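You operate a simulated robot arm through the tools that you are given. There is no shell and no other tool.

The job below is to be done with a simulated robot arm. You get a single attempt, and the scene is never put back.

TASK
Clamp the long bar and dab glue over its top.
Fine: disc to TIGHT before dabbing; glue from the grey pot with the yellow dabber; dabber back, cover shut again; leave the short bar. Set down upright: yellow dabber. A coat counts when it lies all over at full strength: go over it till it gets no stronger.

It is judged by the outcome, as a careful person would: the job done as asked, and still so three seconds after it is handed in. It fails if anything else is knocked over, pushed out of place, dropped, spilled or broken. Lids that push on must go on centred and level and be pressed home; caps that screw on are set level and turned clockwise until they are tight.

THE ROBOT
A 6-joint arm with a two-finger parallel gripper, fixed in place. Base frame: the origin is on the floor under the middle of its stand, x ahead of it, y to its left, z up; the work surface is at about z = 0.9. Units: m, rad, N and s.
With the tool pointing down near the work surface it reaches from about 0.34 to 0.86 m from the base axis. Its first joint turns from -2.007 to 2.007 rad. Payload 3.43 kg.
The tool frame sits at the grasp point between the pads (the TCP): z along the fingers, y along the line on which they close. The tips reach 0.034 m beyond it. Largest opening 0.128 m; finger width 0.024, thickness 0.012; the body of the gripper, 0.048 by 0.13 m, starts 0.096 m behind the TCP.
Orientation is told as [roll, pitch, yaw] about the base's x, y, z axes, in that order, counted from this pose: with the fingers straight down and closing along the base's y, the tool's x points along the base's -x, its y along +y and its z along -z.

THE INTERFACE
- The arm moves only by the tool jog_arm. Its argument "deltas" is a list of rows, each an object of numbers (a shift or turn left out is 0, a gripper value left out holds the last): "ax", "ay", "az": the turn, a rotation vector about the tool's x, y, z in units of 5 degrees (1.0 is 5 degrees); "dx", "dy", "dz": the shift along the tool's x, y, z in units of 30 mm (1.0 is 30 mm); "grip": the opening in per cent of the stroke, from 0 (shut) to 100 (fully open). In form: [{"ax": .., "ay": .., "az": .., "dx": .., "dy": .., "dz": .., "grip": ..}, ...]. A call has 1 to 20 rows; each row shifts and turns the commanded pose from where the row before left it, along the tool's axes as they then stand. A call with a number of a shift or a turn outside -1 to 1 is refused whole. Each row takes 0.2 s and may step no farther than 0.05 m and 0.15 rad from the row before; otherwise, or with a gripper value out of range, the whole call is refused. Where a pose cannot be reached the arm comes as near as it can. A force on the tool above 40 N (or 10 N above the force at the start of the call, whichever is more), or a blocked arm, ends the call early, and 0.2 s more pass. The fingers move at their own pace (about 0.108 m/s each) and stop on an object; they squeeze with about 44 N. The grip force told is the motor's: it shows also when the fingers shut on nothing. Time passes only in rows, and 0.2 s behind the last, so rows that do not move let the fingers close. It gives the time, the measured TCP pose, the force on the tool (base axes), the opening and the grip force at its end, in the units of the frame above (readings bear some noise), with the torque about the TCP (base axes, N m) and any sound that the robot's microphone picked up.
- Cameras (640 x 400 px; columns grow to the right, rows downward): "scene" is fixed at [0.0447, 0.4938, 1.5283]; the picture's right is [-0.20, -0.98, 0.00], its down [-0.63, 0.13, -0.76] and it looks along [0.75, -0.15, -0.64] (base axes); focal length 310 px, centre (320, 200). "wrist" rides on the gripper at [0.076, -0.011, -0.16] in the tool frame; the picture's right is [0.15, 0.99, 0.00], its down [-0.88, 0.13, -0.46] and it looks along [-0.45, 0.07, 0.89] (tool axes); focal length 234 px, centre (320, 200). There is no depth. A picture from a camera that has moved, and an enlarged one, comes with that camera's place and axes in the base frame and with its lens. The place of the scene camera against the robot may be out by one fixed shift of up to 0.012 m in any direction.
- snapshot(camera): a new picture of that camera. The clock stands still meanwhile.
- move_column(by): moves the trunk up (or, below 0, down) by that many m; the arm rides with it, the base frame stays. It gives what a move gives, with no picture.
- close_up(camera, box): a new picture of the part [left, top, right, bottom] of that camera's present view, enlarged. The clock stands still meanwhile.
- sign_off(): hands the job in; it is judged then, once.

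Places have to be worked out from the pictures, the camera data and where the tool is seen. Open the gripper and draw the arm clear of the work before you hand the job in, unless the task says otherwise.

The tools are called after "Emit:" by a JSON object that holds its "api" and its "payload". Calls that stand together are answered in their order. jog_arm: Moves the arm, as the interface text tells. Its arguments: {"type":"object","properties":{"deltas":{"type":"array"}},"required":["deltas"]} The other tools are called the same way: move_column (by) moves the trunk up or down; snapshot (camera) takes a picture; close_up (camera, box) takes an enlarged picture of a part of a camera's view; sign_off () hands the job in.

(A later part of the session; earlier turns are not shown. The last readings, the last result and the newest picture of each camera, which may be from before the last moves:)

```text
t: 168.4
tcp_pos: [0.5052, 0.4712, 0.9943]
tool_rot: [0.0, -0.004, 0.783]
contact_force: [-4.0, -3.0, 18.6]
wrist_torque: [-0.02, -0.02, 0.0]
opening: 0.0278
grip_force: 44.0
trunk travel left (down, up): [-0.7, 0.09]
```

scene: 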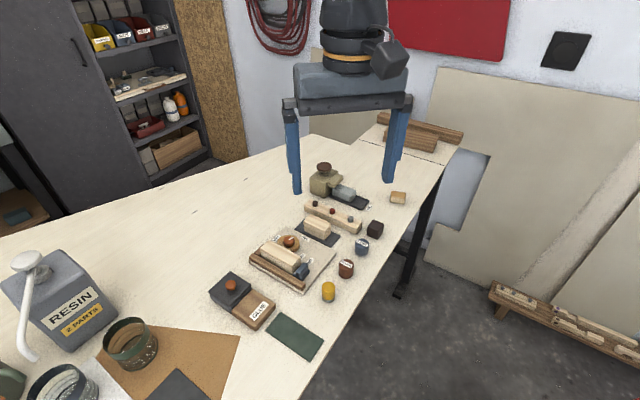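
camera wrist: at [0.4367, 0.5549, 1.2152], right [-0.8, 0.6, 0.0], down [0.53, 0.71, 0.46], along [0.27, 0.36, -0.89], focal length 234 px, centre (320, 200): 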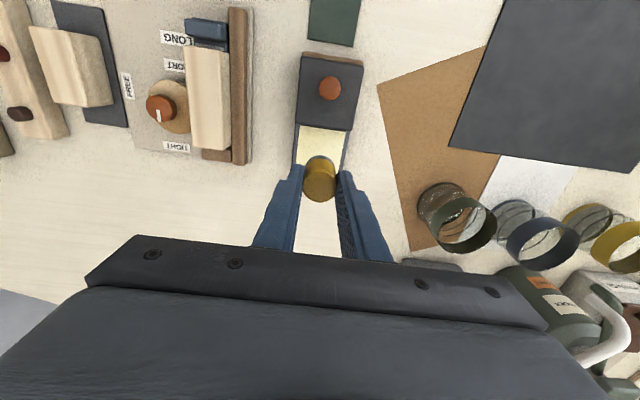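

Emit:
{"api": "jog_arm", "payload": {"deltas": [{"dz": -0.015, "dx": 0.05}, {"dy": -0.1}, {"dy": -0.1}, {"dy": -0.1}, {"dy": -0.1}, {"dy": -0.1}, {"dy": -0.1}, {}, {"dy": 0.1}, {"dy": 0.1}, {"dy": 0.1}, {"dy": 0.1}, {"dy": 0.1}, {"dy": 0.1}, {}]}}

```text
t: 171.6
tcp_pos: [0.5037, 0.468, 0.9924]
tool_rot: [-0.001, -0.001, 0.784]
contact_force: [8.4, -6.4, 28.8]
wrist_torque: [-0.09, -0.6, -0.1]
opening: 0.0274
grip_force: 43.9
trunk travel left (down, up): [-0.7, 0.09]
```

Force rose to 29 N with some sideways push; I lift off and look again from the hover position.

Emit:
{"api": "jog_arm", "payload": {"deltas": [{"dz": -0.1}, {"dz": -0.4}, {"dz": -0.8}, {"dx": -0.9, "dy": -0.1}, {"dx": -0.9, "dy": -0.1}, {"dx": -0.9, "dy": -0.1}, {}]}}

Emit:
{"api": "close_up", "payload": {"camera": "wrist", "box": [240, 40, 400, 220]}}

Emit:
{"api": "close_up", "payload": {"camera": "wrist", "box": [300, 50, 360, 110]}}

Emit:
{"api": "close_up", "payload": {"camera": "scene", "box": [240, 210, 330, 280]}}

```text
t: 173.2
tcp_pos: [0.566, 0.5234, 1.0304]
tool_rot: [-0.001, 0.0, 0.783]
contact_force: [0.0, 0.0, -0.1]
wrist_torque: [0.03, 0.0, -0.01]
opening: 0.0275
grip_force: 43.9
trunk travel left (down, up): [-0.7, 0.09]
```

```text
2.22 times, centred on (320, 130) of wrist
camera zoom: at [0.5214, 0.4612, 1.1905], right [-0.8, 0.6, 0.0], down [0.53, 0.71, 0.46], along [0.27, 0.37, -0.89], focal length 520 px, centre (320, 356)
```

zoom: 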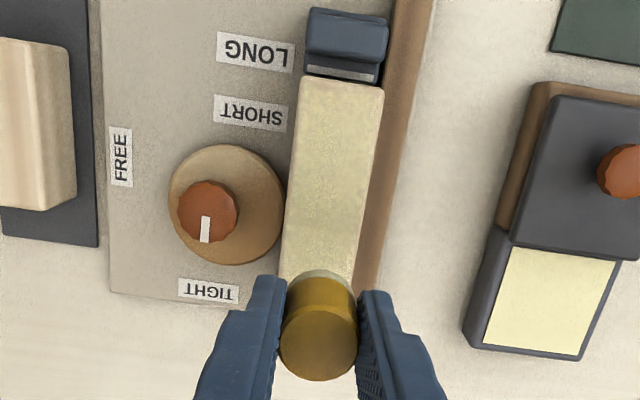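

```text
6.67 times, centred on (330, 80) of wrist
camera zoom: at [0.5214, 0.4612, 1.1905], right [-0.8, 0.6, 0.0], down [0.53, 0.71, 0.46], along [0.27, 0.37, -0.89], focal length 1561 px, centre (253, 1000)
```

zoom: 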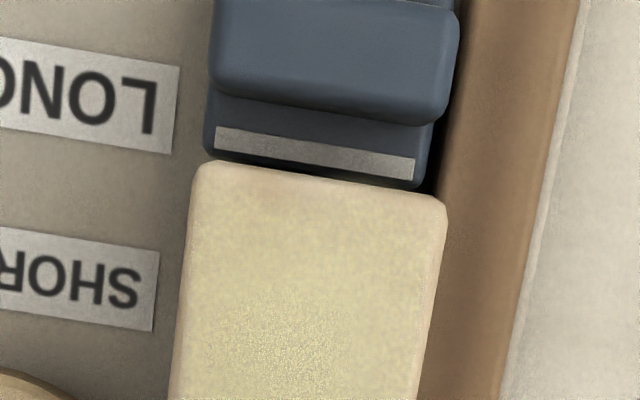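

```text
5.71 times, centred on (285, 245) of scene
camera zoom: at [0.0447, 0.4938, 1.5283], right [-0.2, -0.98, 0.0], down [-0.63, 0.13, -0.76], along [0.75, -0.15, -0.64], focal length 1772 px, centre (520, -57)
```

zoom: 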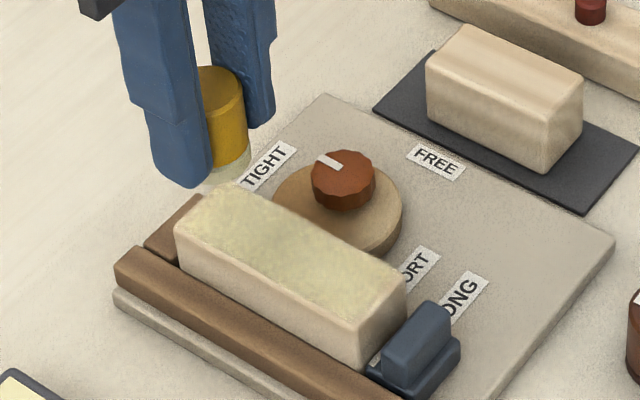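

The slider end now matches the rest except for the rounded rim. For certainty I redip once more and give that end a few fresh discrete dabs.

Emit:
{"api": "jog_arm", "payload": {"deltas": [{"dz": -0.7}, {"dx": -0.05, "dy": 0.842}, {"dx": -0.05, "dy": 0.842}, {"dx": -0.05, "dy": 0.842}, {"dx": -0.05, "dy": 0.842}, {"dx": -0.05, "dy": 0.842}, {"dz": 0.8}, {"dz": 0.8}, {"dz": 0.6}, {"dz": 0.3}, {"dz": 0.1}, {"dz": 0.05}, {"dz": 0.03}, {}]}}

```text
t: 176.2
tcp_pos: [0.4844, 0.6153, 0.9721]
tool_rot: [0.0, 0.0, 0.785]
contact_force: [-0.2, -0.5, 0.1]
wrist_torque: [0.02, -0.02, 0.01]
opening: 0.0276
grip_force: 44.2
trunk travel left (down, up): [-0.7, 0.09]
```

Emit:
{"api": "jog_arm", "payload": {"deltas": [{"dz": 0.05}, {"dz": 0.04}, {"dz": 0.02}, {}]}}

```text
t: 177.2
tcp_pos: [0.4836, 0.6164, 0.9691]
tool_rot: [0.001, -0.001, 0.783]
contact_force: [1.7, -1.0, 6.1]
wrist_torque: [-0.06, 0.01, -0.01]
opening: 0.0277
grip_force: 43.9
trunk travel left (down, up): [-0.7, 0.09]
```

Emit:
{"api": "jog_arm", "payload": {"deltas": [{}, {"dz": -0.3}, {"dz": -0.8}, {"dz": -0.8}, {"dz": -0.6}, {"dx": 0.576, "dy": -0.784}, {"dx": 0.576, "dy": -0.784}, {"dx": 0.576, "dy": -0.784}, {"dx": 0.576, "dy": -0.784}, {"dx": 0.576, "dy": -0.784}, {"dz": 0.8}, {"dz": 0.7}, {"dz": 0.12}, {}]}}

```text
t: 180.2
tcp_pos: [0.5069, 0.4715, 0.9958]
tool_rot: [0.0, 0.002, 0.785]
contact_force: [-0.8, -0.7, -0.2]
wrist_torque: [0.03, 0.03, -0.01]
opening: 0.0275
grip_force: 44.6
trunk travel left (down, up): [-0.7, 0.09]
```

Emit:
{"api": "jog_arm", "payload": {"deltas": [{"dz": 0.05}, {"dz": 0.03}, {}]}}

```text
t: 181.0
tcp_pos: [0.5068, 0.4709, 0.9942]
tool_rot: [-0.001, -0.001, 0.785]
contact_force: [-0.9, -0.3, 6.6]
wrist_torque: [-0.03, -0.04, 0.03]
opening: 0.0274
grip_force: 43.8
trunk travel left (down, up): [-0.7, 0.09]
```

6.6 N. I make a series of discrete dabs across the end.

Emit:
{"api": "jog_arm", "payload": {"deltas": [{"dz": -0.1, "dy": 0.12}, {"dz": 0.1}, {}, {"dz": -0.1, "dy": -0.22}, {"dz": 0.1}, {}, {"dz": -0.1, "dy": -0.23}, {"dz": 0.1}, {}, {"dz": -0.1, "dy": -0.23}, {"dz": 0.1}, {}, {"dz": -0.1, "dx": -0.33}, {"dz": 0.1}, {}, {"dz": -0.1, "dy": 0.35}, {"dz": 0.1}, {}, {"dz": -0.1, "dy": 0.35}, {"dz": 0.1}]}}

```text
t: 185.2
tcp_pos: [0.5095, 0.4808, 0.9937]
tool_rot: [0.001, 0.001, 0.782]
contact_force: [-0.6, -1.9, 6.1]
wrist_torque: [-0.08, -0.02, 0.01]
opening: 0.0278
grip_force: 43.6
trunk travel left (down, up): [-0.7, 0.09]
```

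Good consistent contact. While freshly loaded I run one more light full pass: fence lane to the far end and across.

Emit:
{"api": "jog_arm", "payload": {"deltas": [{"dx": -0.25}, {"dx": -0.25}, {"dx": -0.25}, {"dx": -0.25}, {"dx": -0.25}, {"dx": -0.25}, {"dx": -0.25}, {"dx": -0.25}, {"dx": -0.25}, {"dx": -0.25}, {"dx": -0.25}, {"dx": -0.1}, {"dy": -0.15}, {"dy": -0.15}, {"dy": -0.15}, {"dy": -0.15}, {"dy": -0.1}, {}]}}

```text
t: 189.0
tcp_pos: [0.5861, 0.5259, 0.9936]
tool_rot: [0.0, 0.002, 0.783]
contact_force: [-1.2, 3.1, 10.9]
wrist_torque: [0.1, 0.06, 0.02]
opening: 0.0273
grip_force: 44.5
trunk travel left (down, up): [-0.7, 0.09]
```

Emit:
{"api": "jog_arm", "payload": {"deltas": [{"dz": -0.01}, {"dx": 0.25}, {"dx": 0.25}, {"dx": 0.25}, {"dx": 0.25}, {"dx": 0.25}, {"dx": 0.25}, {"dx": 0.25}, {"dx": 0.25}, {"dx": 0.25}, {"dx": 0.25}, {"dx": 0.25}, {"dx": 0.2}, {"dy": 0.15}, {"dy": 0.17}, {}]}}

```text
t: 192.4
tcp_pos: [0.517, 0.4703, 0.9942]
tool_rot: [0.001, -0.002, 0.782]
contact_force: [2.3, -5.7, 13.7]
wrist_torque: [-0.12, -0.23, -0.03]
opening: 0.0274
grip_force: 44.9
trunk travel left (down, up): [-0.7, 0.09]
```

Emit:
{"api": "jog_arm", "payload": {"deltas": [{"dz": -0.01}, {"dx": -0.25}, {"dx": -0.25}, {"dx": -0.25}, {"dx": -0.25}, {"dx": -0.25}, {"dx": -0.25}, {"dx": -0.25}, {"dx": -0.25}, {"dx": -0.25}, {"dx": -0.25}, {"dx": -0.25}, {}]}}

Emit:
{"api": "jog_arm", "payload": {"deltas": [{"dz": -0.1}, {"dz": -0.5}, {"dz": -0.8}, {"dz": -0.6}, {}]}}

Emit:
{"api": "close_up", "payload": {"camera": "wrist", "box": [250, 50, 390, 220]}}

Emit:
{"api": "close_up", "payload": {"camera": "scene", "box": [255, 225, 315, 275]}}

```text
t: 195.2
tcp_pos: [0.5736, 0.5306, 0.9946]
tool_rot: [0.0, -0.003, 0.783]
contact_force: [0.3, 0.0, 3.8]
wrist_torque: [-0.03, -0.01, 0.01]
opening: 0.0277
grip_force: 44.4
trunk travel left (down, up): [-0.7, 0.09]
```

```text
t: 196.4
tcp_pos: [0.5729, 0.5282, 1.0554]
tool_rot: [0.0, 0.0, 0.784]
contact_force: [0.4, 0.3, -0.8]
wrist_torque: [0.0, 0.01, 0.0]
opening: 0.0277
grip_force: 43.9
trunk travel left (down, up): [-0.7, 0.09]
```

```text
2.35 times, centred on (320, 135) of wrist
camera zoom: at [0.5271, 0.4659, 1.2147], right [-0.8, 0.6, 0.0], down [0.53, 0.71, 0.46], along [0.27, 0.37, -0.89], focal length 551 px, centre (320, 353)
```

zoom: 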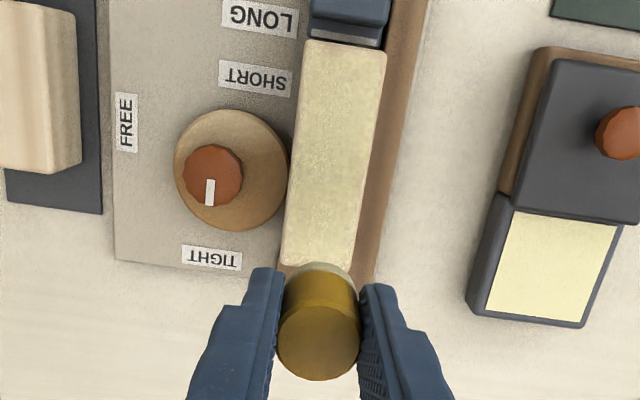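

```text
8.00 times, centred on (285, 250) of scene
camera zoom: at [0.0447, 0.4938, 1.5283], right [-0.2, -0.98, 0.0], down [-0.63, 0.13, -0.76], along [0.75, -0.15, -0.64], focal length 2481 px, centre (600, -200)
```

zoom: 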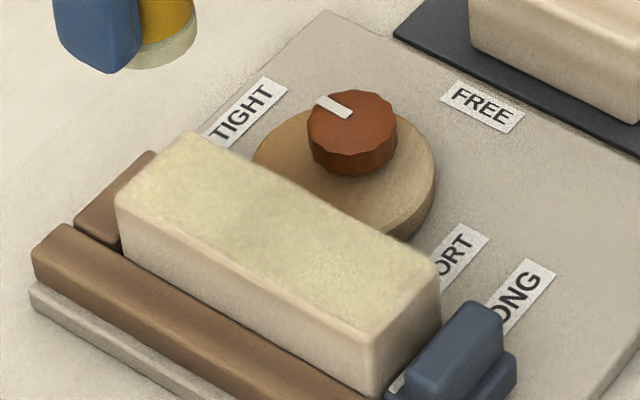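

The coat is even and shows no further strengthening. I carry the dabber back along the bar axis to its original spot ≈(0.438, 0.4025).

Emit:
{"api": "jog_arm", "payload": {"deltas": [{"dx": 0.887, "dy": 0.031}, {"dx": 0.887, "dy": 0.031}, {"dx": 0.887, "dy": 0.031}, {"dx": 0.887, "dy": 0.031}, {"dx": 0.887, "dy": 0.031}, {"dx": 0.887, "dy": 0.031}, {"dx": 0.887, "dy": 0.031}, {}, {"dz": 0.8}, {"dz": 0.8}, {"dz": 0.8}, {}]}}

Emit:
{"api": "snapshot", "payload": {"camera": "wrist"}}

Emit:
{"api": "close_up", "payload": {"camera": "scene", "box": [280, 230, 380, 320]}}

```text
t: 199.0
tcp_pos: [0.4368, 0.4026, 0.9794]
tool_rot: [0.001, 0.0, 0.784]
contact_force: [-0.2, -1.0, -1.4]
wrist_torque: [-0.01, -0.02, 0.01]
opening: 0.0274
grip_force: 43.9
trunk travel left (down, up): [-0.7, 0.09]
```

```text
taken
camera wrist: at [0.3917, 0.3396, 1.1417], right [-0.8, 0.6, 0.0], down [0.53, 0.71, 0.46], along [0.27, 0.37, -0.89], focal length 234 px, centre (320, 200)
```

wrist: 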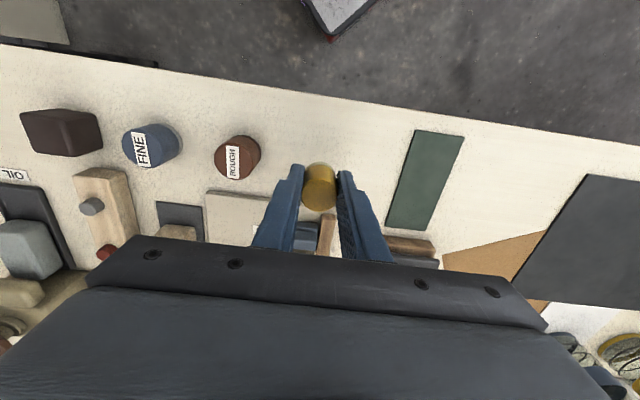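

```text
4.44 times, centred on (330, 275) of scene
camera zoom: at [0.0447, 0.4938, 1.5283], right [-0.2, -0.98, 0.0], down [-0.63, 0.13, -0.76], along [0.75, -0.15, -0.64], focal length 1378 px, centre (276, -133)
```

zoom: 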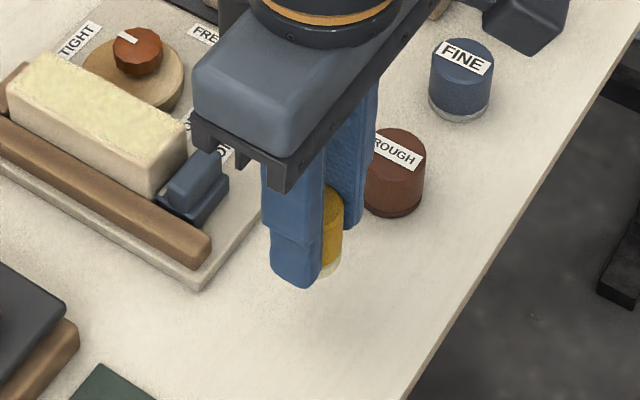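

Emit:
{"api": "jog_arm", "payload": {"deltas": [{"dz": 0.4}, {"dz": 0.3}, {"dz": 0.1}, {"dz": 0.05}, {"dz": 0.05}, {}]}}

```text
t: 200.4
tcp_pos: [0.437, 0.4015, 0.9545]
tool_rot: [0.0, 0.002, 0.784]
contact_force: [0.3, -0.5, -0.3]
wrist_torque: [-0.04, 0.0, 0.04]
opening: 0.0276
grip_force: 43.7
trunk travel left (down, up): [-0.7, 0.09]
```

Emit:
{"api": "jog_arm", "payload": {"deltas": [{"dz": 0.05}, {"dz": 0.05}, {"dz": 0.04}, {}]}}

```text
t: 201.4
tcp_pos: [0.4368, 0.4017, 0.9488]
tool_rot: [0.001, 0.001, 0.786]
contact_force: [-0.4, 0.6, -0.2]
wrist_torque: [0.02, 0.01, -0.04]
opening: 0.0276
grip_force: 43.7
trunk travel left (down, up): [-0.7, 0.09]
```

Emit:
{"api": "jog_arm", "payload": {"deltas": [{"dz": 0.03}, {"dz": 0.03}, {}]}}

Emit:
{"api": "close_up", "payload": {"camera": "wrist", "box": [270, 120, 370, 220]}}

```text
t: 202.2
tcp_pos: [0.4374, 0.4026, 0.9486]
tool_rot: [0.0, -0.001, 0.783]
contact_force: [-0.2, 0.7, -0.6]
wrist_torque: [-0.01, -0.01, -0.01]
opening: 0.0278
grip_force: 43.8
trunk travel left (down, up): [-0.7, 0.09]
```

```text
4.00 times, centred on (320, 170) of wrist
camera zoom: at [0.3917, 0.3399, 1.108], right [-0.8, 0.6, 0.0], down [0.53, 0.71, 0.46], along [0.27, 0.37, -0.89], focal length 937 px, centre (320, 320)
```

zoom: 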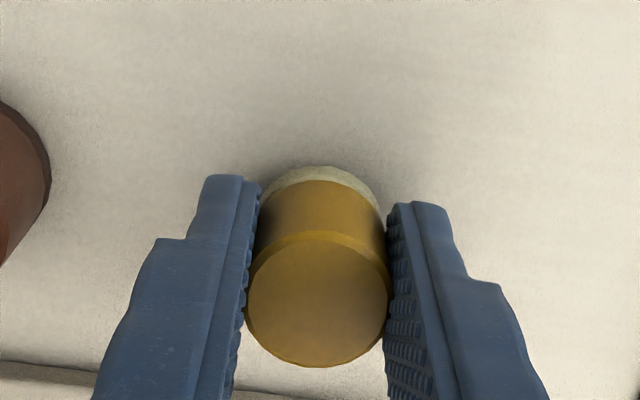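

Emit:
{"api": "jog_arm", "payload": {"deltas": [{"dz": 0.03}, {"dz": 0.02}, {}]}}

```text
t: 203.0
tcp_pos: [0.4384, 0.4017, 0.9462]
tool_rot: [0.001, 0.0, 0.784]
contact_force: [-0.2, 0.1, 0.1]
wrist_torque: [-0.03, -0.04, 0.01]
opening: 0.0277
grip_force: 43.4
trunk travel left (down, up): [-0.7, 0.09]
```

Emit:
{"api": "jog_arm", "payload": {"deltas": [{"dz": 0.03}, {"dz": 0.02}, {}]}}

```text
t: 203.8
tcp_pos: [0.4378, 0.4025, 0.9448]
tool_rot: [0.002, 0.002, 0.783]
contact_force: [0.4, 0.1, -0.6]
wrist_torque: [-0.02, 0.03, 0.04]
opening: 0.0274
grip_force: 43.7
trunk travel left (down, up): [-0.7, 0.09]
```

Emit:
{"api": "close_up", "payload": {"camera": "scene", "box": [300, 260, 360, 310]}}

```text
8.00 times, centred on (330, 285) of scene
camera zoom: at [0.0447, 0.4938, 1.5283], right [-0.2, -0.98, 0.0], down [-0.63, 0.13, -0.76], along [0.75, -0.15, -0.64], focal length 2481 px, centre (240, -480)
```

zoom: 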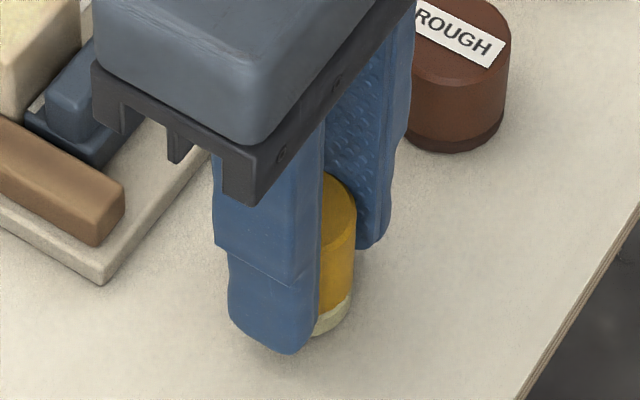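

Emit:
{"api": "jog_arm", "payload": {"deltas": [{"dz": 0.02}, {"dz": 0.02}, {}]}}

```text
t: 204.6
tcp_pos: [0.4372, 0.4018, 0.9432]
tool_rot: [0.0, 0.0, 0.783]
contact_force: [-0.2, -0.2, 1.4]
wrist_torque: [-0.02, -0.01, 0.0]
opening: 0.0273
grip_force: 43.7
trunk travel left (down, up): [-0.7, 0.09]
```

Emit:
{"api": "jog_arm", "payload": {"deltas": [{"dz": 0.02}, {}]}}

```text
t: 205.2
tcp_pos: [0.4388, 0.4018, 0.9444]
tool_rot: [-0.001, 0.001, 0.782]
contact_force: [-1.6, -1.0, 8.3]
wrist_torque: [-0.06, 0.09, -0.03]
opening: 0.0276
grip_force: 44.0
trunk travel left (down, up): [-0.7, 0.09]
```

The dabber is standing on the table (8 N). I ease a hair, then open gently and rise.

Emit:
{"api": "jog_arm", "payload": {"deltas": [{"dz": -0.01}, {}, {"grip": 30}, {}, {"grip": 42}, {}, {"dz": -0.4}, {"dz": -0.8}, {"dz": -0.9}, {"dz": -0.9}, {"dz": -0.9}, {}]}}

Emit:
{"api": "snapshot", "payload": {"camera": "wrist"}}

Emit:
{"api": "close_up", "payload": {"camera": "wrist", "box": [260, 90, 380, 210]}}

Emit:
{"api": "close_up", "payload": {"camera": "scene", "box": [300, 240, 380, 310]}}

```text
t: 207.8
tcp_pos: [0.4376, 0.404, 1.0605]
tool_rot: [0.002, 0.002, 0.784]
contact_force: [0.7, 0.5, 1.7]
wrist_torque: [0.01, 0.01, -0.02]
opening: 0.0536
grip_force: 0.0
trunk travel left (down, up): [-0.7, 0.09]
```

```text
taken
camera wrist: at [0.3924, 0.3408, 1.221], right [-0.8, 0.6, 0.0], down [0.53, 0.71, 0.46], along [0.27, 0.37, -0.89], focal length 234 px, centre (320, 200)
```

wrist: 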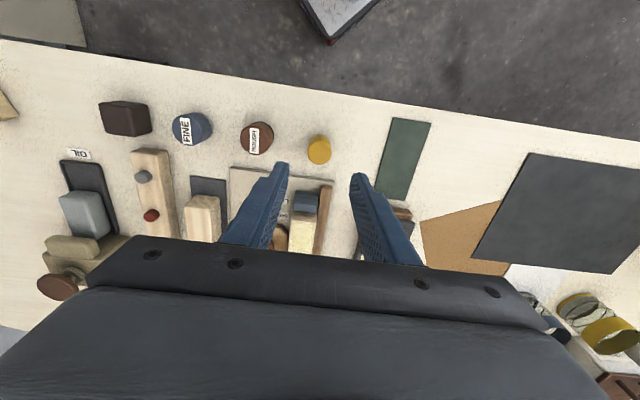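

```text
3.33 times, centred on (320, 150) of wrist
camera zoom: at [0.3924, 0.3408, 1.221], right [-0.8, 0.6, 0.0], down [0.53, 0.71, 0.46], along [0.27, 0.37, -0.89], focal length 781 px, centre (320, 367)
```

zoom: 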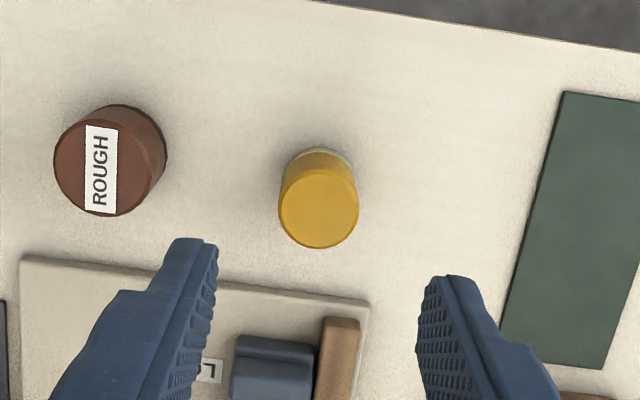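

```text
5.71 times, centred on (340, 275) of scene
camera zoom: at [0.0447, 0.4938, 1.5283], right [-0.2, -0.98, 0.0], down [-0.63, 0.13, -0.76], along [0.75, -0.15, -0.64], focal length 1772 px, centre (206, -229)
```

zoom: 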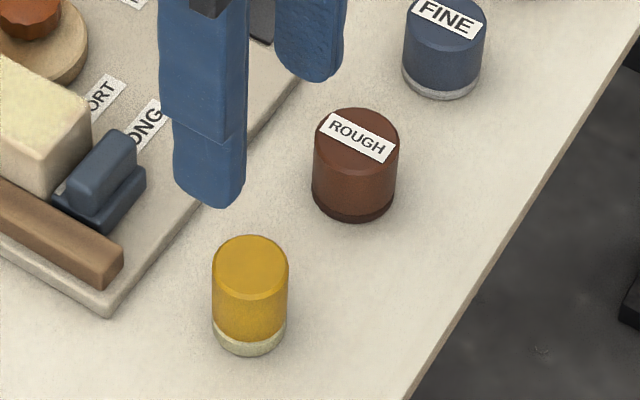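

The dabber stands upright within ~2 mm of its old spot. Now I go back over the cover's knob to shut it.

Emit:
{"api": "jog_arm", "payload": {"deltas": [{"dz": -0.3, "grip": 36}, {"dx": -0.759, "dy": 0.797}, {"dx": -0.759, "dy": 0.797}, {"dx": -0.759, "dy": 0.797}, {"dx": -0.759, "dy": 0.797}, {"dx": -0.759, "dy": 0.797}, {}]}}

Emit:
{"api": "close_up", "payload": {"camera": "wrist", "box": [260, 90, 380, 220]}}

```text
t: 209.4
tcp_pos: [0.4343, 0.5678, 1.0706]
tool_rot: [-0.001, 0.0, 0.785]
contact_force: [0.3, -0.2, 1.0]
wrist_torque: [-0.02, 0.01, -0.03]
opening: 0.046
grip_force: 0.1
trunk travel left (down, up): [-0.7, 0.09]
```

```text
3.08 times, centred on (320, 155) of wrist
camera zoom: at [0.3886, 0.5057, 1.2314], right [-0.8, 0.6, 0.0], down [0.53, 0.71, 0.46], along [0.27, 0.36, -0.89], focal length 720 px, centre (320, 338)
```

zoom: 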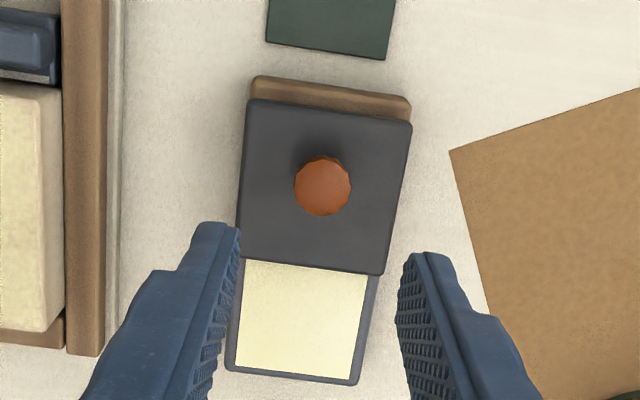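

Knob centred. I descend to grip height and close on it.

Emit:
{"api": "jog_arm", "payload": {"deltas": [{"dz": 0.9}, {"dz": 0.9}, {"dz": 0.7}, {"dz": 0.4}, {"dz": 0.2}, {}, {"grip": 0}, {}, {}, {}]}}

Emit:
{"api": "close_up", "payload": {"camera": "scene", "box": [190, 250, 290, 330]}}

```text
t: 211.6
tcp_pos: [0.4329, 0.5685, 0.9772]
tool_rot: [0.0, 0.0, 0.784]
contact_force: [-5.4, 4.5, -3.1]
wrist_torque: [0.69, -0.3, 0.01]
opening: 0.0211
grip_force: 45.1
trunk travel left (down, up): [-0.7, 0.09]
```

```text
5.00 times, centred on (240, 290) of scene
camera zoom: at [0.0447, 0.4938, 1.5283], right [-0.2, -0.98, 0.0], down [-0.63, 0.13, -0.76], along [0.75, -0.15, -0.64], focal length 1550 px, centre (720, -250)
```

zoom: 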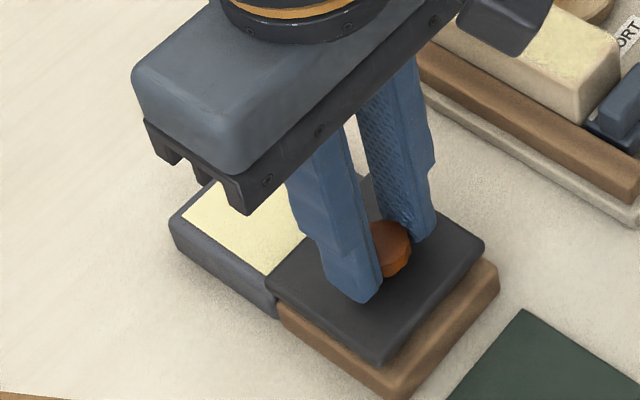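

I slide the cover back toward closed in measured steps.

Emit:
{"api": "jog_arm", "payload": {"deltas": [{"dy": 0.02, "dx": -0.1}, {"dx": -0.3}, {"dx": -0.3}, {"dx": -0.3}, {"dx": -0.3}, {"dx": -0.3}, {}]}}

Emit:
{"api": "close_up", "payload": {"camera": "scene", "box": [190, 250, 290, 330]}}

```text
t: 213.2
tcp_pos: [0.4669, 0.6015, 0.9782]
tool_rot: [0.0, -0.001, 0.782]
contact_force: [-2.3, 2.3, 7.5]
wrist_torque: [-0.33, 0.58, -0.06]
opening: 0.0213
grip_force: 44.6
trunk travel left (down, up): [-0.7, 0.09]
```

```text
5.00 times, centred on (240, 290) of scene
camera zoom: at [0.0447, 0.4938, 1.5283], right [-0.2, -0.98, 0.0], down [-0.63, 0.13, -0.76], along [0.75, -0.15, -0.64], focal length 1550 px, centre (720, -250)
```

zoom: 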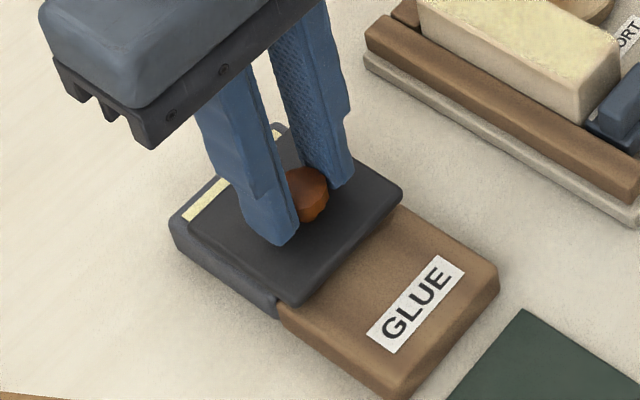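

Emit:
{"api": "jog_arm", "payload": {"deltas": [{"dx": -0.2}, {"dx": -0.2}, {"dx": -0.1}, {}]}}

Emit:
{"api": "close_up", "payload": {"camera": "scene", "box": [190, 250, 290, 330]}}

```text
t: 214.2
tcp_pos: [0.4775, 0.6125, 0.978]
tool_rot: [0.0, -0.003, 0.784]
contact_force: [-4.8, 6.0, 12.3]
wrist_torque: [-0.31, 0.63, 0.01]
opening: 0.0213
grip_force: 45.0
trunk travel left (down, up): [-0.7, 0.09]
```

```text
5.00 times, centred on (240, 290) of scene
camera zoom: at [0.0447, 0.4938, 1.5283], right [-0.2, -0.98, 0.0], down [-0.63, 0.13, -0.76], along [0.75, -0.15, -0.64], focal length 1550 px, centre (720, -250)
```

zoom: 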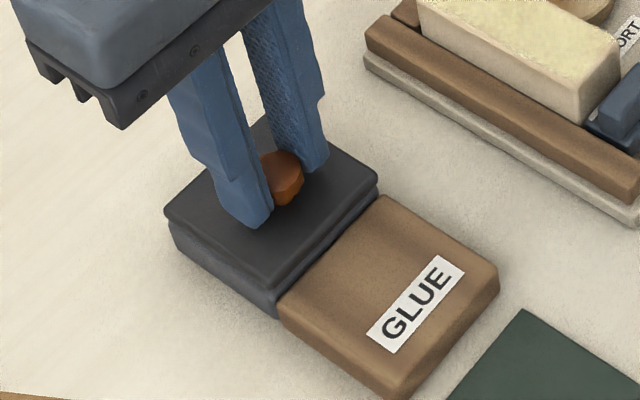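

Emit:
{"api": "jog_arm", "payload": {"deltas": [{"dz": -0.02, "dy": 0.01}, {"dx": -0.05}, {"dx": -0.05}, {}]}}

Emit:
{"api": "close_up", "payload": {"camera": "scene", "box": [190, 250, 290, 330]}}

```text
t: 215.2
tcp_pos: [0.4784, 0.6132, 0.9777]
tool_rot: [0.0, 0.003, 0.784]
contact_force: [-10.1, -3.7, 4.2]
wrist_torque: [0.24, -0.08, -0.01]
opening: 0.0215
grip_force: 44.7
trunk travel left (down, up): [-0.7, 0.09]
```

```text
5.00 times, centred on (240, 290) of scene
camera zoom: at [0.0447, 0.4938, 1.5283], right [-0.2, -0.98, 0.0], down [-0.63, 0.13, -0.76], along [0.75, -0.15, -0.64], focal length 1550 px, centre (720, -250)
```

zoom: 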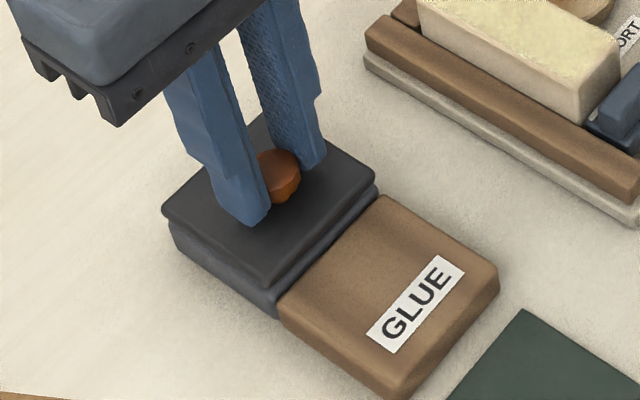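

The cover is back at its closed stop (10 N of resistance, same place as at the start). A final tiny push, then I release and rise.

Emit:
{"api": "jog_arm", "payload": {"deltas": [{"dx": -0.03}, {}, {"grip": 36}, {}, {}, {"dz": -0.4}, {"dz": -0.9}, {"dz": -0.9}, {"dz": -0.9}, {}]}}

Emit:
{"api": "close_up", "payload": {"camera": "scene", "box": [190, 250, 290, 330]}}

Emit:
{"api": "snapshot", "payload": {"camera": "wrist"}}

Emit:
{"api": "close_up", "payload": {"camera": "wrist", "box": [240, 60, 400, 220]}}

```text
t: 217.4
tcp_pos: [0.4815, 0.6156, 1.0715]
tool_rot: [0.0, 0.002, 0.783]
contact_force: [0.0, 0.0, -0.5]
wrist_torque: [-0.02, 0.0, 0.01]
opening: 0.0461
grip_force: 0.0
trunk travel left (down, up): [-0.7, 0.09]
```

```text
5.00 times, centred on (240, 290) of scene
camera zoom: at [0.0447, 0.4938, 1.5283], right [-0.2, -0.98, 0.0], down [-0.63, 0.13, -0.76], along [0.75, -0.15, -0.64], focal length 1550 px, centre (720, -250)
```

zoom: 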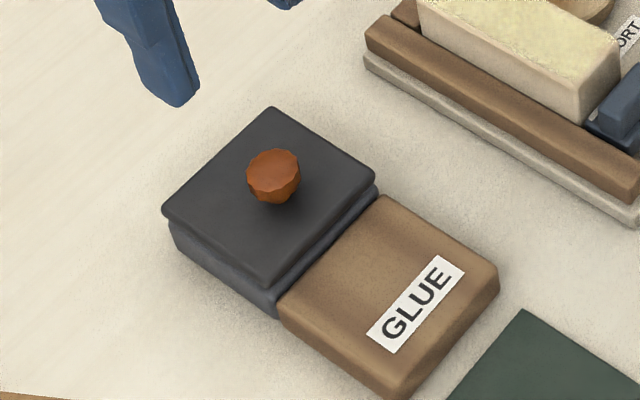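

```text
taken
camera wrist: at [0.4356, 0.5524, 1.2314], right [-0.8, 0.6, 0.0], down [0.53, 0.71, 0.46], along [0.27, 0.37, -0.89], focal length 234 px, centre (320, 200)
```

wrist: 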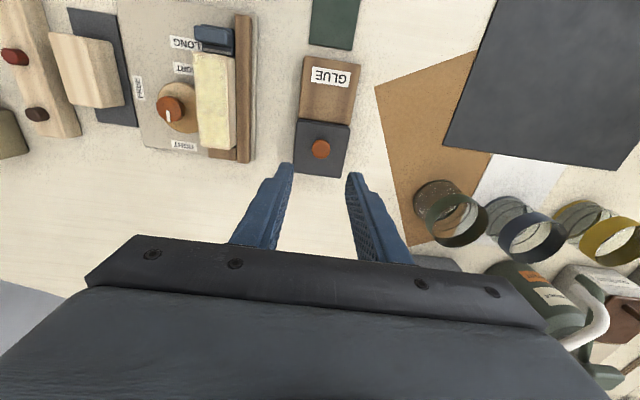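

```text
2.50 times, centred on (320, 140) of wrist
camera zoom: at [0.4356, 0.5524, 1.2314], right [-0.8, 0.6, 0.0], down [0.53, 0.71, 0.46], along [0.27, 0.37, -0.89], focal length 585 px, centre (320, 350)
```

zoom: 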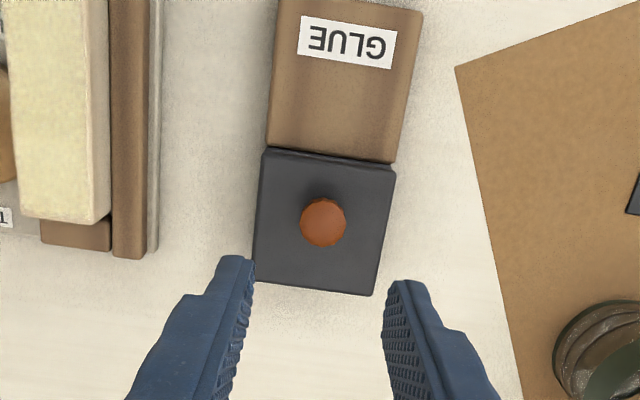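

The cover is shut. Before finishing I inspect the coat with an empty gripper from above the bar.

Emit:
{"api": "jog_arm", "payload": {"deltas": [{"dx": 0.0, "dy": -0.88, "grip": 60}, {"dx": 0.0, "dy": -0.88}, {"dx": 0.0, "dy": -0.88}, {"dx": 0.0, "dy": -0.88}, {"dx": 0.0, "dy": -0.8}, {"dz": 0.6}, {}]}}

Emit:
{"api": "close_up", "payload": {"camera": "wrist", "box": [260, 40, 380, 210]}}

Emit:
{"api": "close_up", "payload": {"camera": "wrist", "box": [290, 40, 360, 110]}}

Emit:
{"api": "close_up", "payload": {"camera": "wrist", "box": [280, 110, 350, 190]}}

```text
t: 219.0
tcp_pos: [0.5721, 0.5238, 1.051]
tool_rot: [0.001, 0.0, 0.783]
contact_force: [-0.3, 0.5, -0.8]
wrist_torque: [-0.01, -0.03, -0.01]
opening: 0.0768
grip_force: 0.1
trunk travel left (down, up): [-0.7, 0.09]
```

```text
2.35 times, centred on (320, 125) of wrist
camera zoom: at [0.5266, 0.462, 1.2111], right [-0.8, 0.6, 0.0], down [0.53, 0.71, 0.46], along [0.27, 0.37, -0.89], focal length 551 px, centre (320, 376)
```

zoom: 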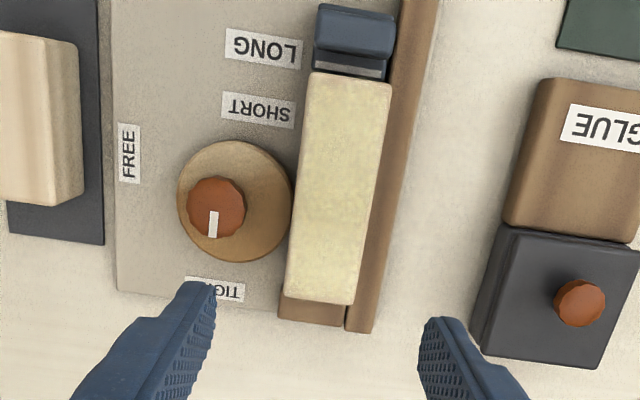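

```text
5.71 times, centred on (325, 75) of wrist
camera zoom: at [0.5266, 0.462, 1.2111], right [-0.8, 0.6, 0.0], down [0.53, 0.71, 0.46], along [0.27, 0.37, -0.89], focal length 1338 px, centre (291, 914)
```

zoom: 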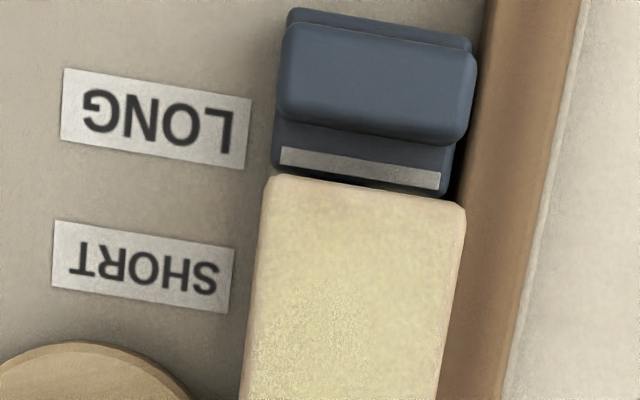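

```text
5.00 times, centred on (315, 150) of wrist
camera zoom: at [0.5266, 0.462, 1.2111], right [-0.8, 0.6, 0.0], down [0.53, 0.71, 0.46], along [0.27, 0.37, -0.89], focal length 1171 px, centre (345, 450)
```

zoom: 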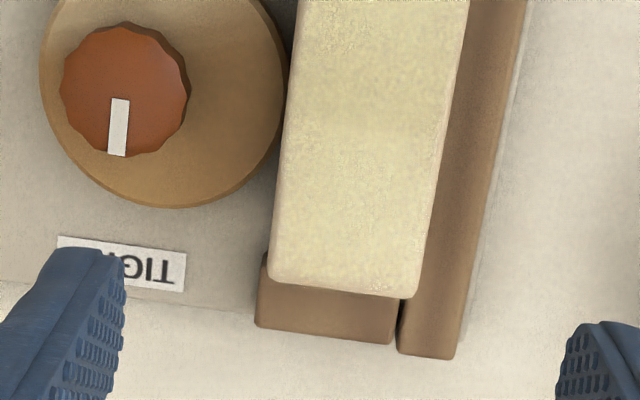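

Emit:
{"api": "close_up", "payload": {"camera": "wrist", "box": [315, 65, 350, 90]}}

Emit:
{"api": "close_up", "payload": {"camera": "wrist", "box": [300, 150, 340, 175]}}

Emit:
{"api": "close_up", "payload": {"camera": "scene", "box": [292, 248, 316, 270]}}

Emit:
{"api": "close_up", "payload": {"camera": "scene", "box": [266, 236, 290, 258]}}

```text
16.00 times, centred on (332, 78) of wrist
camera zoom: at [0.5266, 0.462, 1.2111], right [-0.8, 0.6, 0.0], down [0.53, 0.71, 0.46], along [0.27, 0.37, -0.89], focal length 3747 px, centre (120, 2160)
```

zoom: 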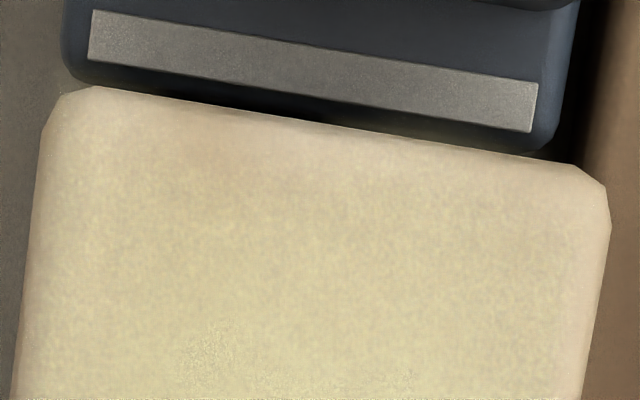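

```text
16.00 times, centred on (320, 162) of wrist
camera zoom: at [0.5266, 0.462, 1.2111], right [-0.8, 0.6, 0.0], down [0.53, 0.71, 0.46], along [0.27, 0.37, -0.89], focal length 3747 px, centre (320, 800)
```

zoom: 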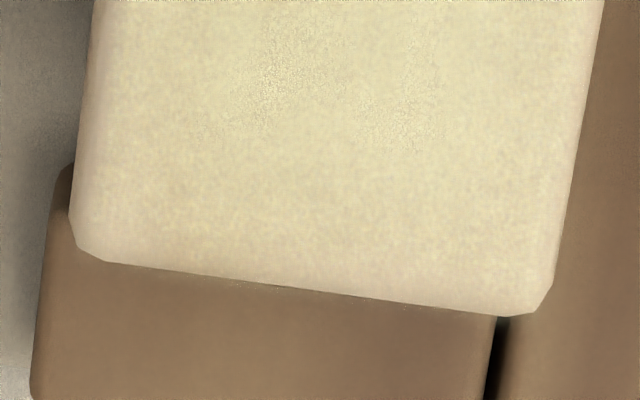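

```text
16.00 times, centred on (304, 259) of scene
camera zoom: at [0.0447, 0.4938, 1.5283], right [-0.2, -0.98, 0.0], down [-0.63, 0.13, -0.76], along [0.75, -0.15, -0.64], focal length 4961 px, centre (576, -744)
```

zoom: 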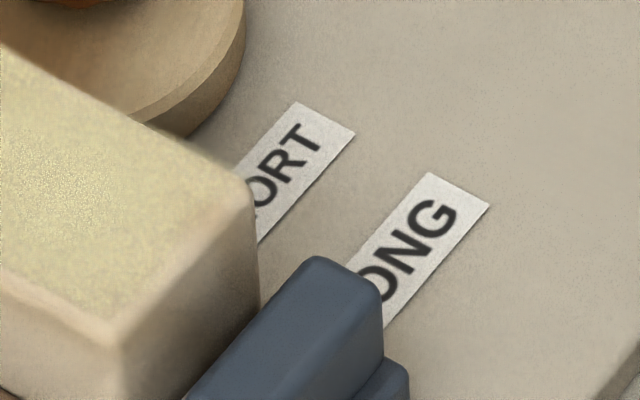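

```text
16.00 times, centred on (278, 247) of scene
camera zoom: at [0.0447, 0.4938, 1.5283], right [-0.2, -0.98, 0.0], down [-0.63, 0.13, -0.76], along [0.75, -0.15, -0.64], focal length 4961 px, centre (992, -552)
```

zoom: 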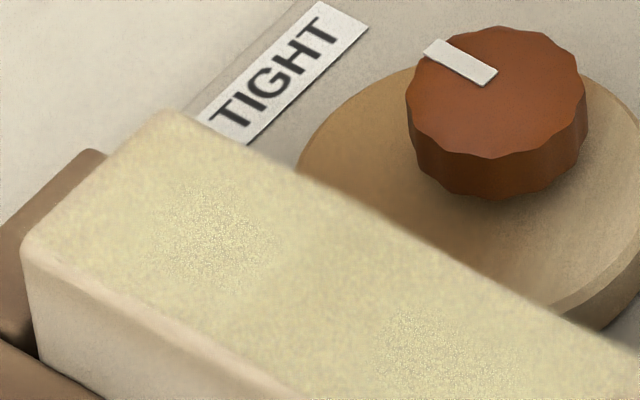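

Close inspection shows the top well coated except the last few mm at the slider end, which fades more than the other edges. I'll do that end again properly: reopen the cover, take the dabber with a fresh square grip, and dab there.

Emit:
{"api": "jog_arm", "payload": {"deltas": [{"dy": 0.866, "dx": 0.01, "grip": 36}, {"dy": 0.866, "dx": 0.01}, {"dy": 0.866, "dx": 0.01}, {"dy": 0.866, "dx": 0.01}, {"dy": 0.866, "dx": 0.01}, {}]}}

Emit:
{"api": "close_up", "payload": {"camera": "wrist", "box": [260, 90, 380, 220]}}

```text
t: 220.4
tcp_pos: [0.4778, 0.6151, 1.0506]
tool_rot: [-0.001, 0.0, 0.784]
contact_force: [0.0, 0.0, 0.4]
wrist_torque: [-0.03, -0.03, 0.04]
opening: 0.046
grip_force: 0.0
trunk travel left (down, up): [-0.7, 0.09]
```

```text
3.08 times, centred on (320, 155) of wrist
camera zoom: at [0.4325, 0.5524, 1.2108], right [-0.8, 0.6, 0.0], down [0.53, 0.71, 0.46], along [0.27, 0.37, -0.89], focal length 720 px, centre (320, 338)
```

zoom: 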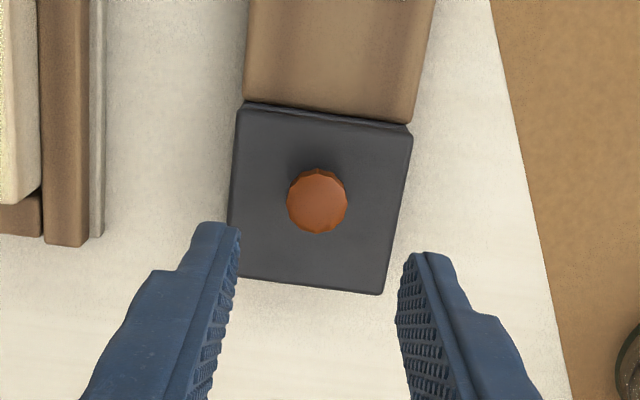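

Emit:
{"api": "jog_arm", "payload": {"deltas": [{"dz": 0.8, "dx": 0.03, "dy": -0.05}, {"dz": 0.8}, {"dz": 0.5}, {"dz": 0.33}, {}, {"grip": 0}, {}, {}, {}]}}

```text
t: 222.4
tcp_pos: [0.4787, 0.613, 0.9782]
tool_rot: [0.0, 0.001, 0.786]
contact_force: [-1.8, 3.5, -3.6]
wrist_torque: [0.86, -0.6, 0.02]
opening: 0.0216
grip_force: 44.9
trunk travel left (down, up): [-0.7, 0.09]
```

Knob gripped; I slide the cover open along its track.

Emit:
{"api": "jog_arm", "payload": {"deltas": [{"dx": 0.1}, {"dx": 0.3}, {"dx": 0.3}, {"dx": 0.3}, {"dx": 0.3}, {"dx": 0.3}, {"dx": 0.3}, {"dx": 0.2}, {}]}}

Emit:
{"api": "close_up", "payload": {"camera": "scene", "box": [190, 250, 290, 330]}}

```text
t: 224.4
tcp_pos: [0.4353, 0.569, 0.9789]
tool_rot: [0.001, 0.001, 0.784]
contact_force: [-8.1, 6.6, -17.3]
wrist_torque: [-0.34, 0.71, -0.13]
opening: 0.0213
grip_force: 45.0
trunk travel left (down, up): [-0.7, 0.09]
```

```text
5.00 times, centred on (240, 290) of scene
camera zoom: at [0.0447, 0.4938, 1.5283], right [-0.2, -0.98, 0.0], down [-0.63, 0.13, -0.76], along [0.75, -0.15, -0.64], focal length 1550 px, centre (720, -250)
```

zoom: 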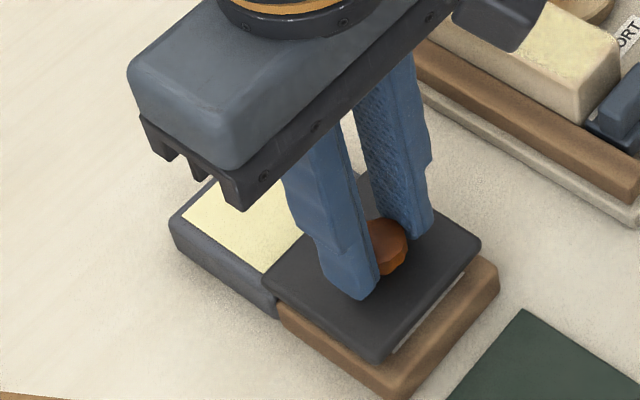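

The cover is open; I relax the upward pull, release and rise, then go for the dabber.

Emit:
{"api": "jog_arm", "payload": {"deltas": [{"dz": 0.05, "dy": 0.02}, {}, {"grip": 36}, {}, {}, {"dz": -0.5}, {"dz": -0.9}, {"dz": -0.9}, {"dz": -0.5}, {}]}}

Emit:
{"api": "close_up", "payload": {"camera": "scene", "box": [190, 250, 290, 330]}}

```text
t: 226.6
tcp_pos: [0.4332, 0.5683, 1.063]
tool_rot: [0.0, -0.001, 0.783]
contact_force: [-0.2, -0.2, -0.8]
wrist_torque: [-0.02, 0.02, 0.0]
opening: 0.0464
grip_force: 0.0
trunk travel left (down, up): [-0.7, 0.09]
```

```text
5.00 times, centred on (240, 290) of scene
camera zoom: at [0.0447, 0.4938, 1.5283], right [-0.2, -0.98, 0.0], down [-0.63, 0.13, -0.76], along [0.75, -0.15, -0.64], focal length 1550 px, centre (720, -250)
```

zoom: 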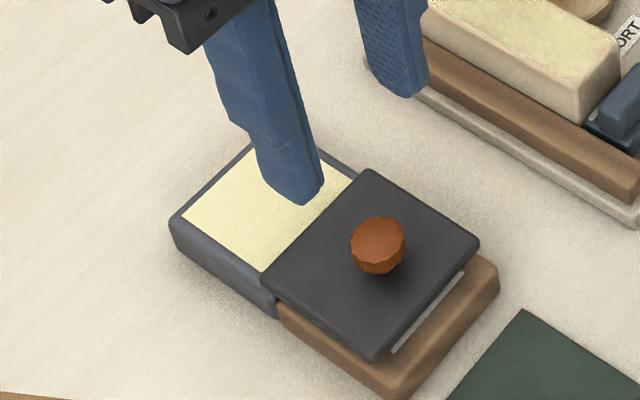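

Emit:
{"api": "jog_arm", "payload": {"deltas": [{"dx": 0.755, "dy": -0.804, "grip": 42}, {"dx": 0.755, "dy": -0.804}, {"dx": 0.755, "dy": -0.804}, {"dx": 0.755, "dy": -0.804}, {"dx": 0.755, "dy": -0.804}, {}]}}

Emit:
{"api": "close_up", "payload": {"camera": "wrist", "box": [260, 90, 380, 210]}}

```text
t: 228.0
tcp_pos: [0.4412, 0.4052, 1.0634]
tool_rot: [0.0, -0.002, 0.784]
contact_force: [-0.8, 0.3, 1.0]
wrist_torque: [0.01, -0.01, 0.0]
opening: 0.0538
grip_force: 0.2
trunk travel left (down, up): [-0.7, 0.09]
```

```text
3.33 times, centred on (320, 150) of wrist
camera zoom: at [0.3951, 0.3423, 1.2239], right [-0.8, 0.6, 0.0], down [0.53, 0.71, 0.46], along [0.27, 0.37, -0.89], focal length 781 px, centre (320, 367)
```

zoom: 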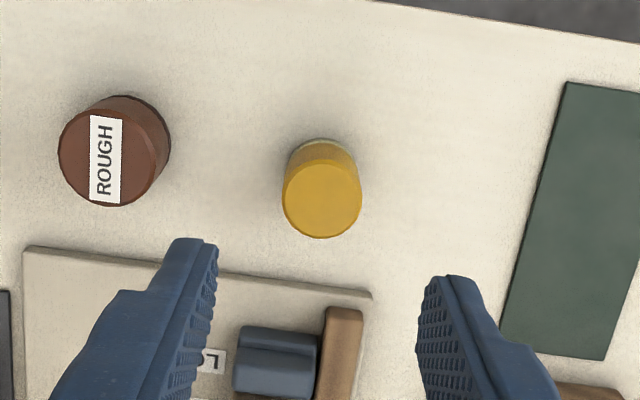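

Emit:
{"api": "jog_arm", "payload": {"deltas": [{"dx": 0.13, "dz": 0.9}, {"dz": 0.9}, {"dz": 0.8}, {"dz": 0.5}, {"dz": 0.42}, {}, {"grip": 0}, {}, {}, {}]}}

Emit:
{"api": "close_up", "payload": {"camera": "wrist", "box": [270, 120, 370, 220]}}

```text
t: 230.2
tcp_pos: [0.435, 0.4016, 0.9552]
tool_rot: [0.0, 0.0, 0.785]
contact_force: [0.3, -0.6, -0.2]
wrist_torque: [0.02, -0.01, -0.02]
opening: 0.0274
grip_force: 43.9
trunk travel left (down, up): [-0.7, 0.09]
```

```text
4.00 times, centred on (320, 170) of wrist
camera zoom: at [0.3907, 0.3396, 1.1171], right [-0.8, 0.6, 0.0], down [0.53, 0.71, 0.46], along [0.27, 0.37, -0.89], focal length 937 px, centre (320, 320)
```

zoom: 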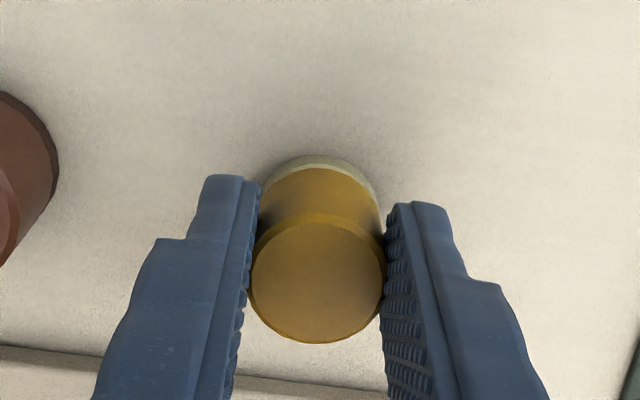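

Fresh grip (pad ≈2 mm toward the far side of the tool). I lift and carry it to the glue.

Emit:
{"api": "jog_arm", "payload": {"deltas": [{"dz": -0.5}, {"dz": -1}, {"dz": -1}, {"dz": -0.8}, {"dx": -0.875, "dy": 0.573}, {"dx": -0.875, "dy": 0.573}, {"dx": -0.875, "dy": 0.573}, {"dx": -0.875, "dy": 0.573}, {"dx": -0.875, "dy": 0.573}, {"dx": -0.875, "dy": 0.573}, {"dx": -0.875, "dy": 0.573}, {"dz": 0.8}, {"dz": 0.8}, {"dz": 0.5}, {}]}}

Emit:
{"api": "close_up", "payload": {"camera": "scene", "box": [200, 250, 280, 310]}}

```text
t: 233.4
tcp_pos: [0.4818, 0.6148, 0.9919]
tool_rot: [0.001, -0.001, 0.782]
contact_force: [0.1, 0.2, -0.4]
wrist_torque: [0.03, 0.0, -0.03]
opening: 0.0277
grip_force: 44.0
trunk travel left (down, up): [-0.7, 0.09]
```

```text
6.67 times, centred on (240, 280) of scene
camera zoom: at [0.0447, 0.4938, 1.5283], right [-0.2, -0.98, 0.0], down [-0.63, 0.13, -0.76], along [0.75, -0.15, -0.64], focal length 2067 px, centre (853, -333)
```

zoom: 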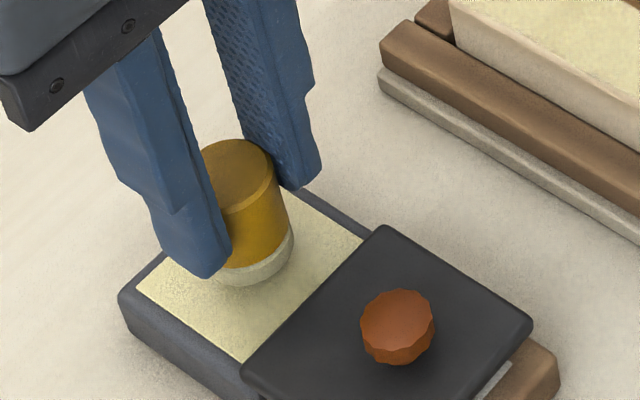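

Emit:
{"api": "jog_arm", "payload": {"deltas": [{"dz": 0.15}, {"dz": 0.1}, {"dz": 0.05}, {"dz": 0.04}, {}]}}

```text
t: 234.6
tcp_pos: [0.4825, 0.6163, 0.9827]
tool_rot: [-0.001, -0.001, 0.784]
contact_force: [0.8, -0.9, 1.7]
wrist_torque: [0.01, -0.02, 0.03]
opening: 0.0275
grip_force: 44.1
trunk travel left (down, up): [-0.7, 0.09]
```

Emit:
{"api": "jog_arm", "payload": {"deltas": [{"dz": 0.03}, {"dz": 0.01}, {}]}}

```text
t: 235.4
tcp_pos: [0.482, 0.6159, 0.9822]
tool_rot: [0.002, -0.003, 0.783]
contact_force: [1.6, -0.4, 8.7]
wrist_torque: [0.02, -0.16, 0.0]
opening: 0.0273
grip_force: 44.0
trunk travel left (down, up): [-0.7, 0.09]
```

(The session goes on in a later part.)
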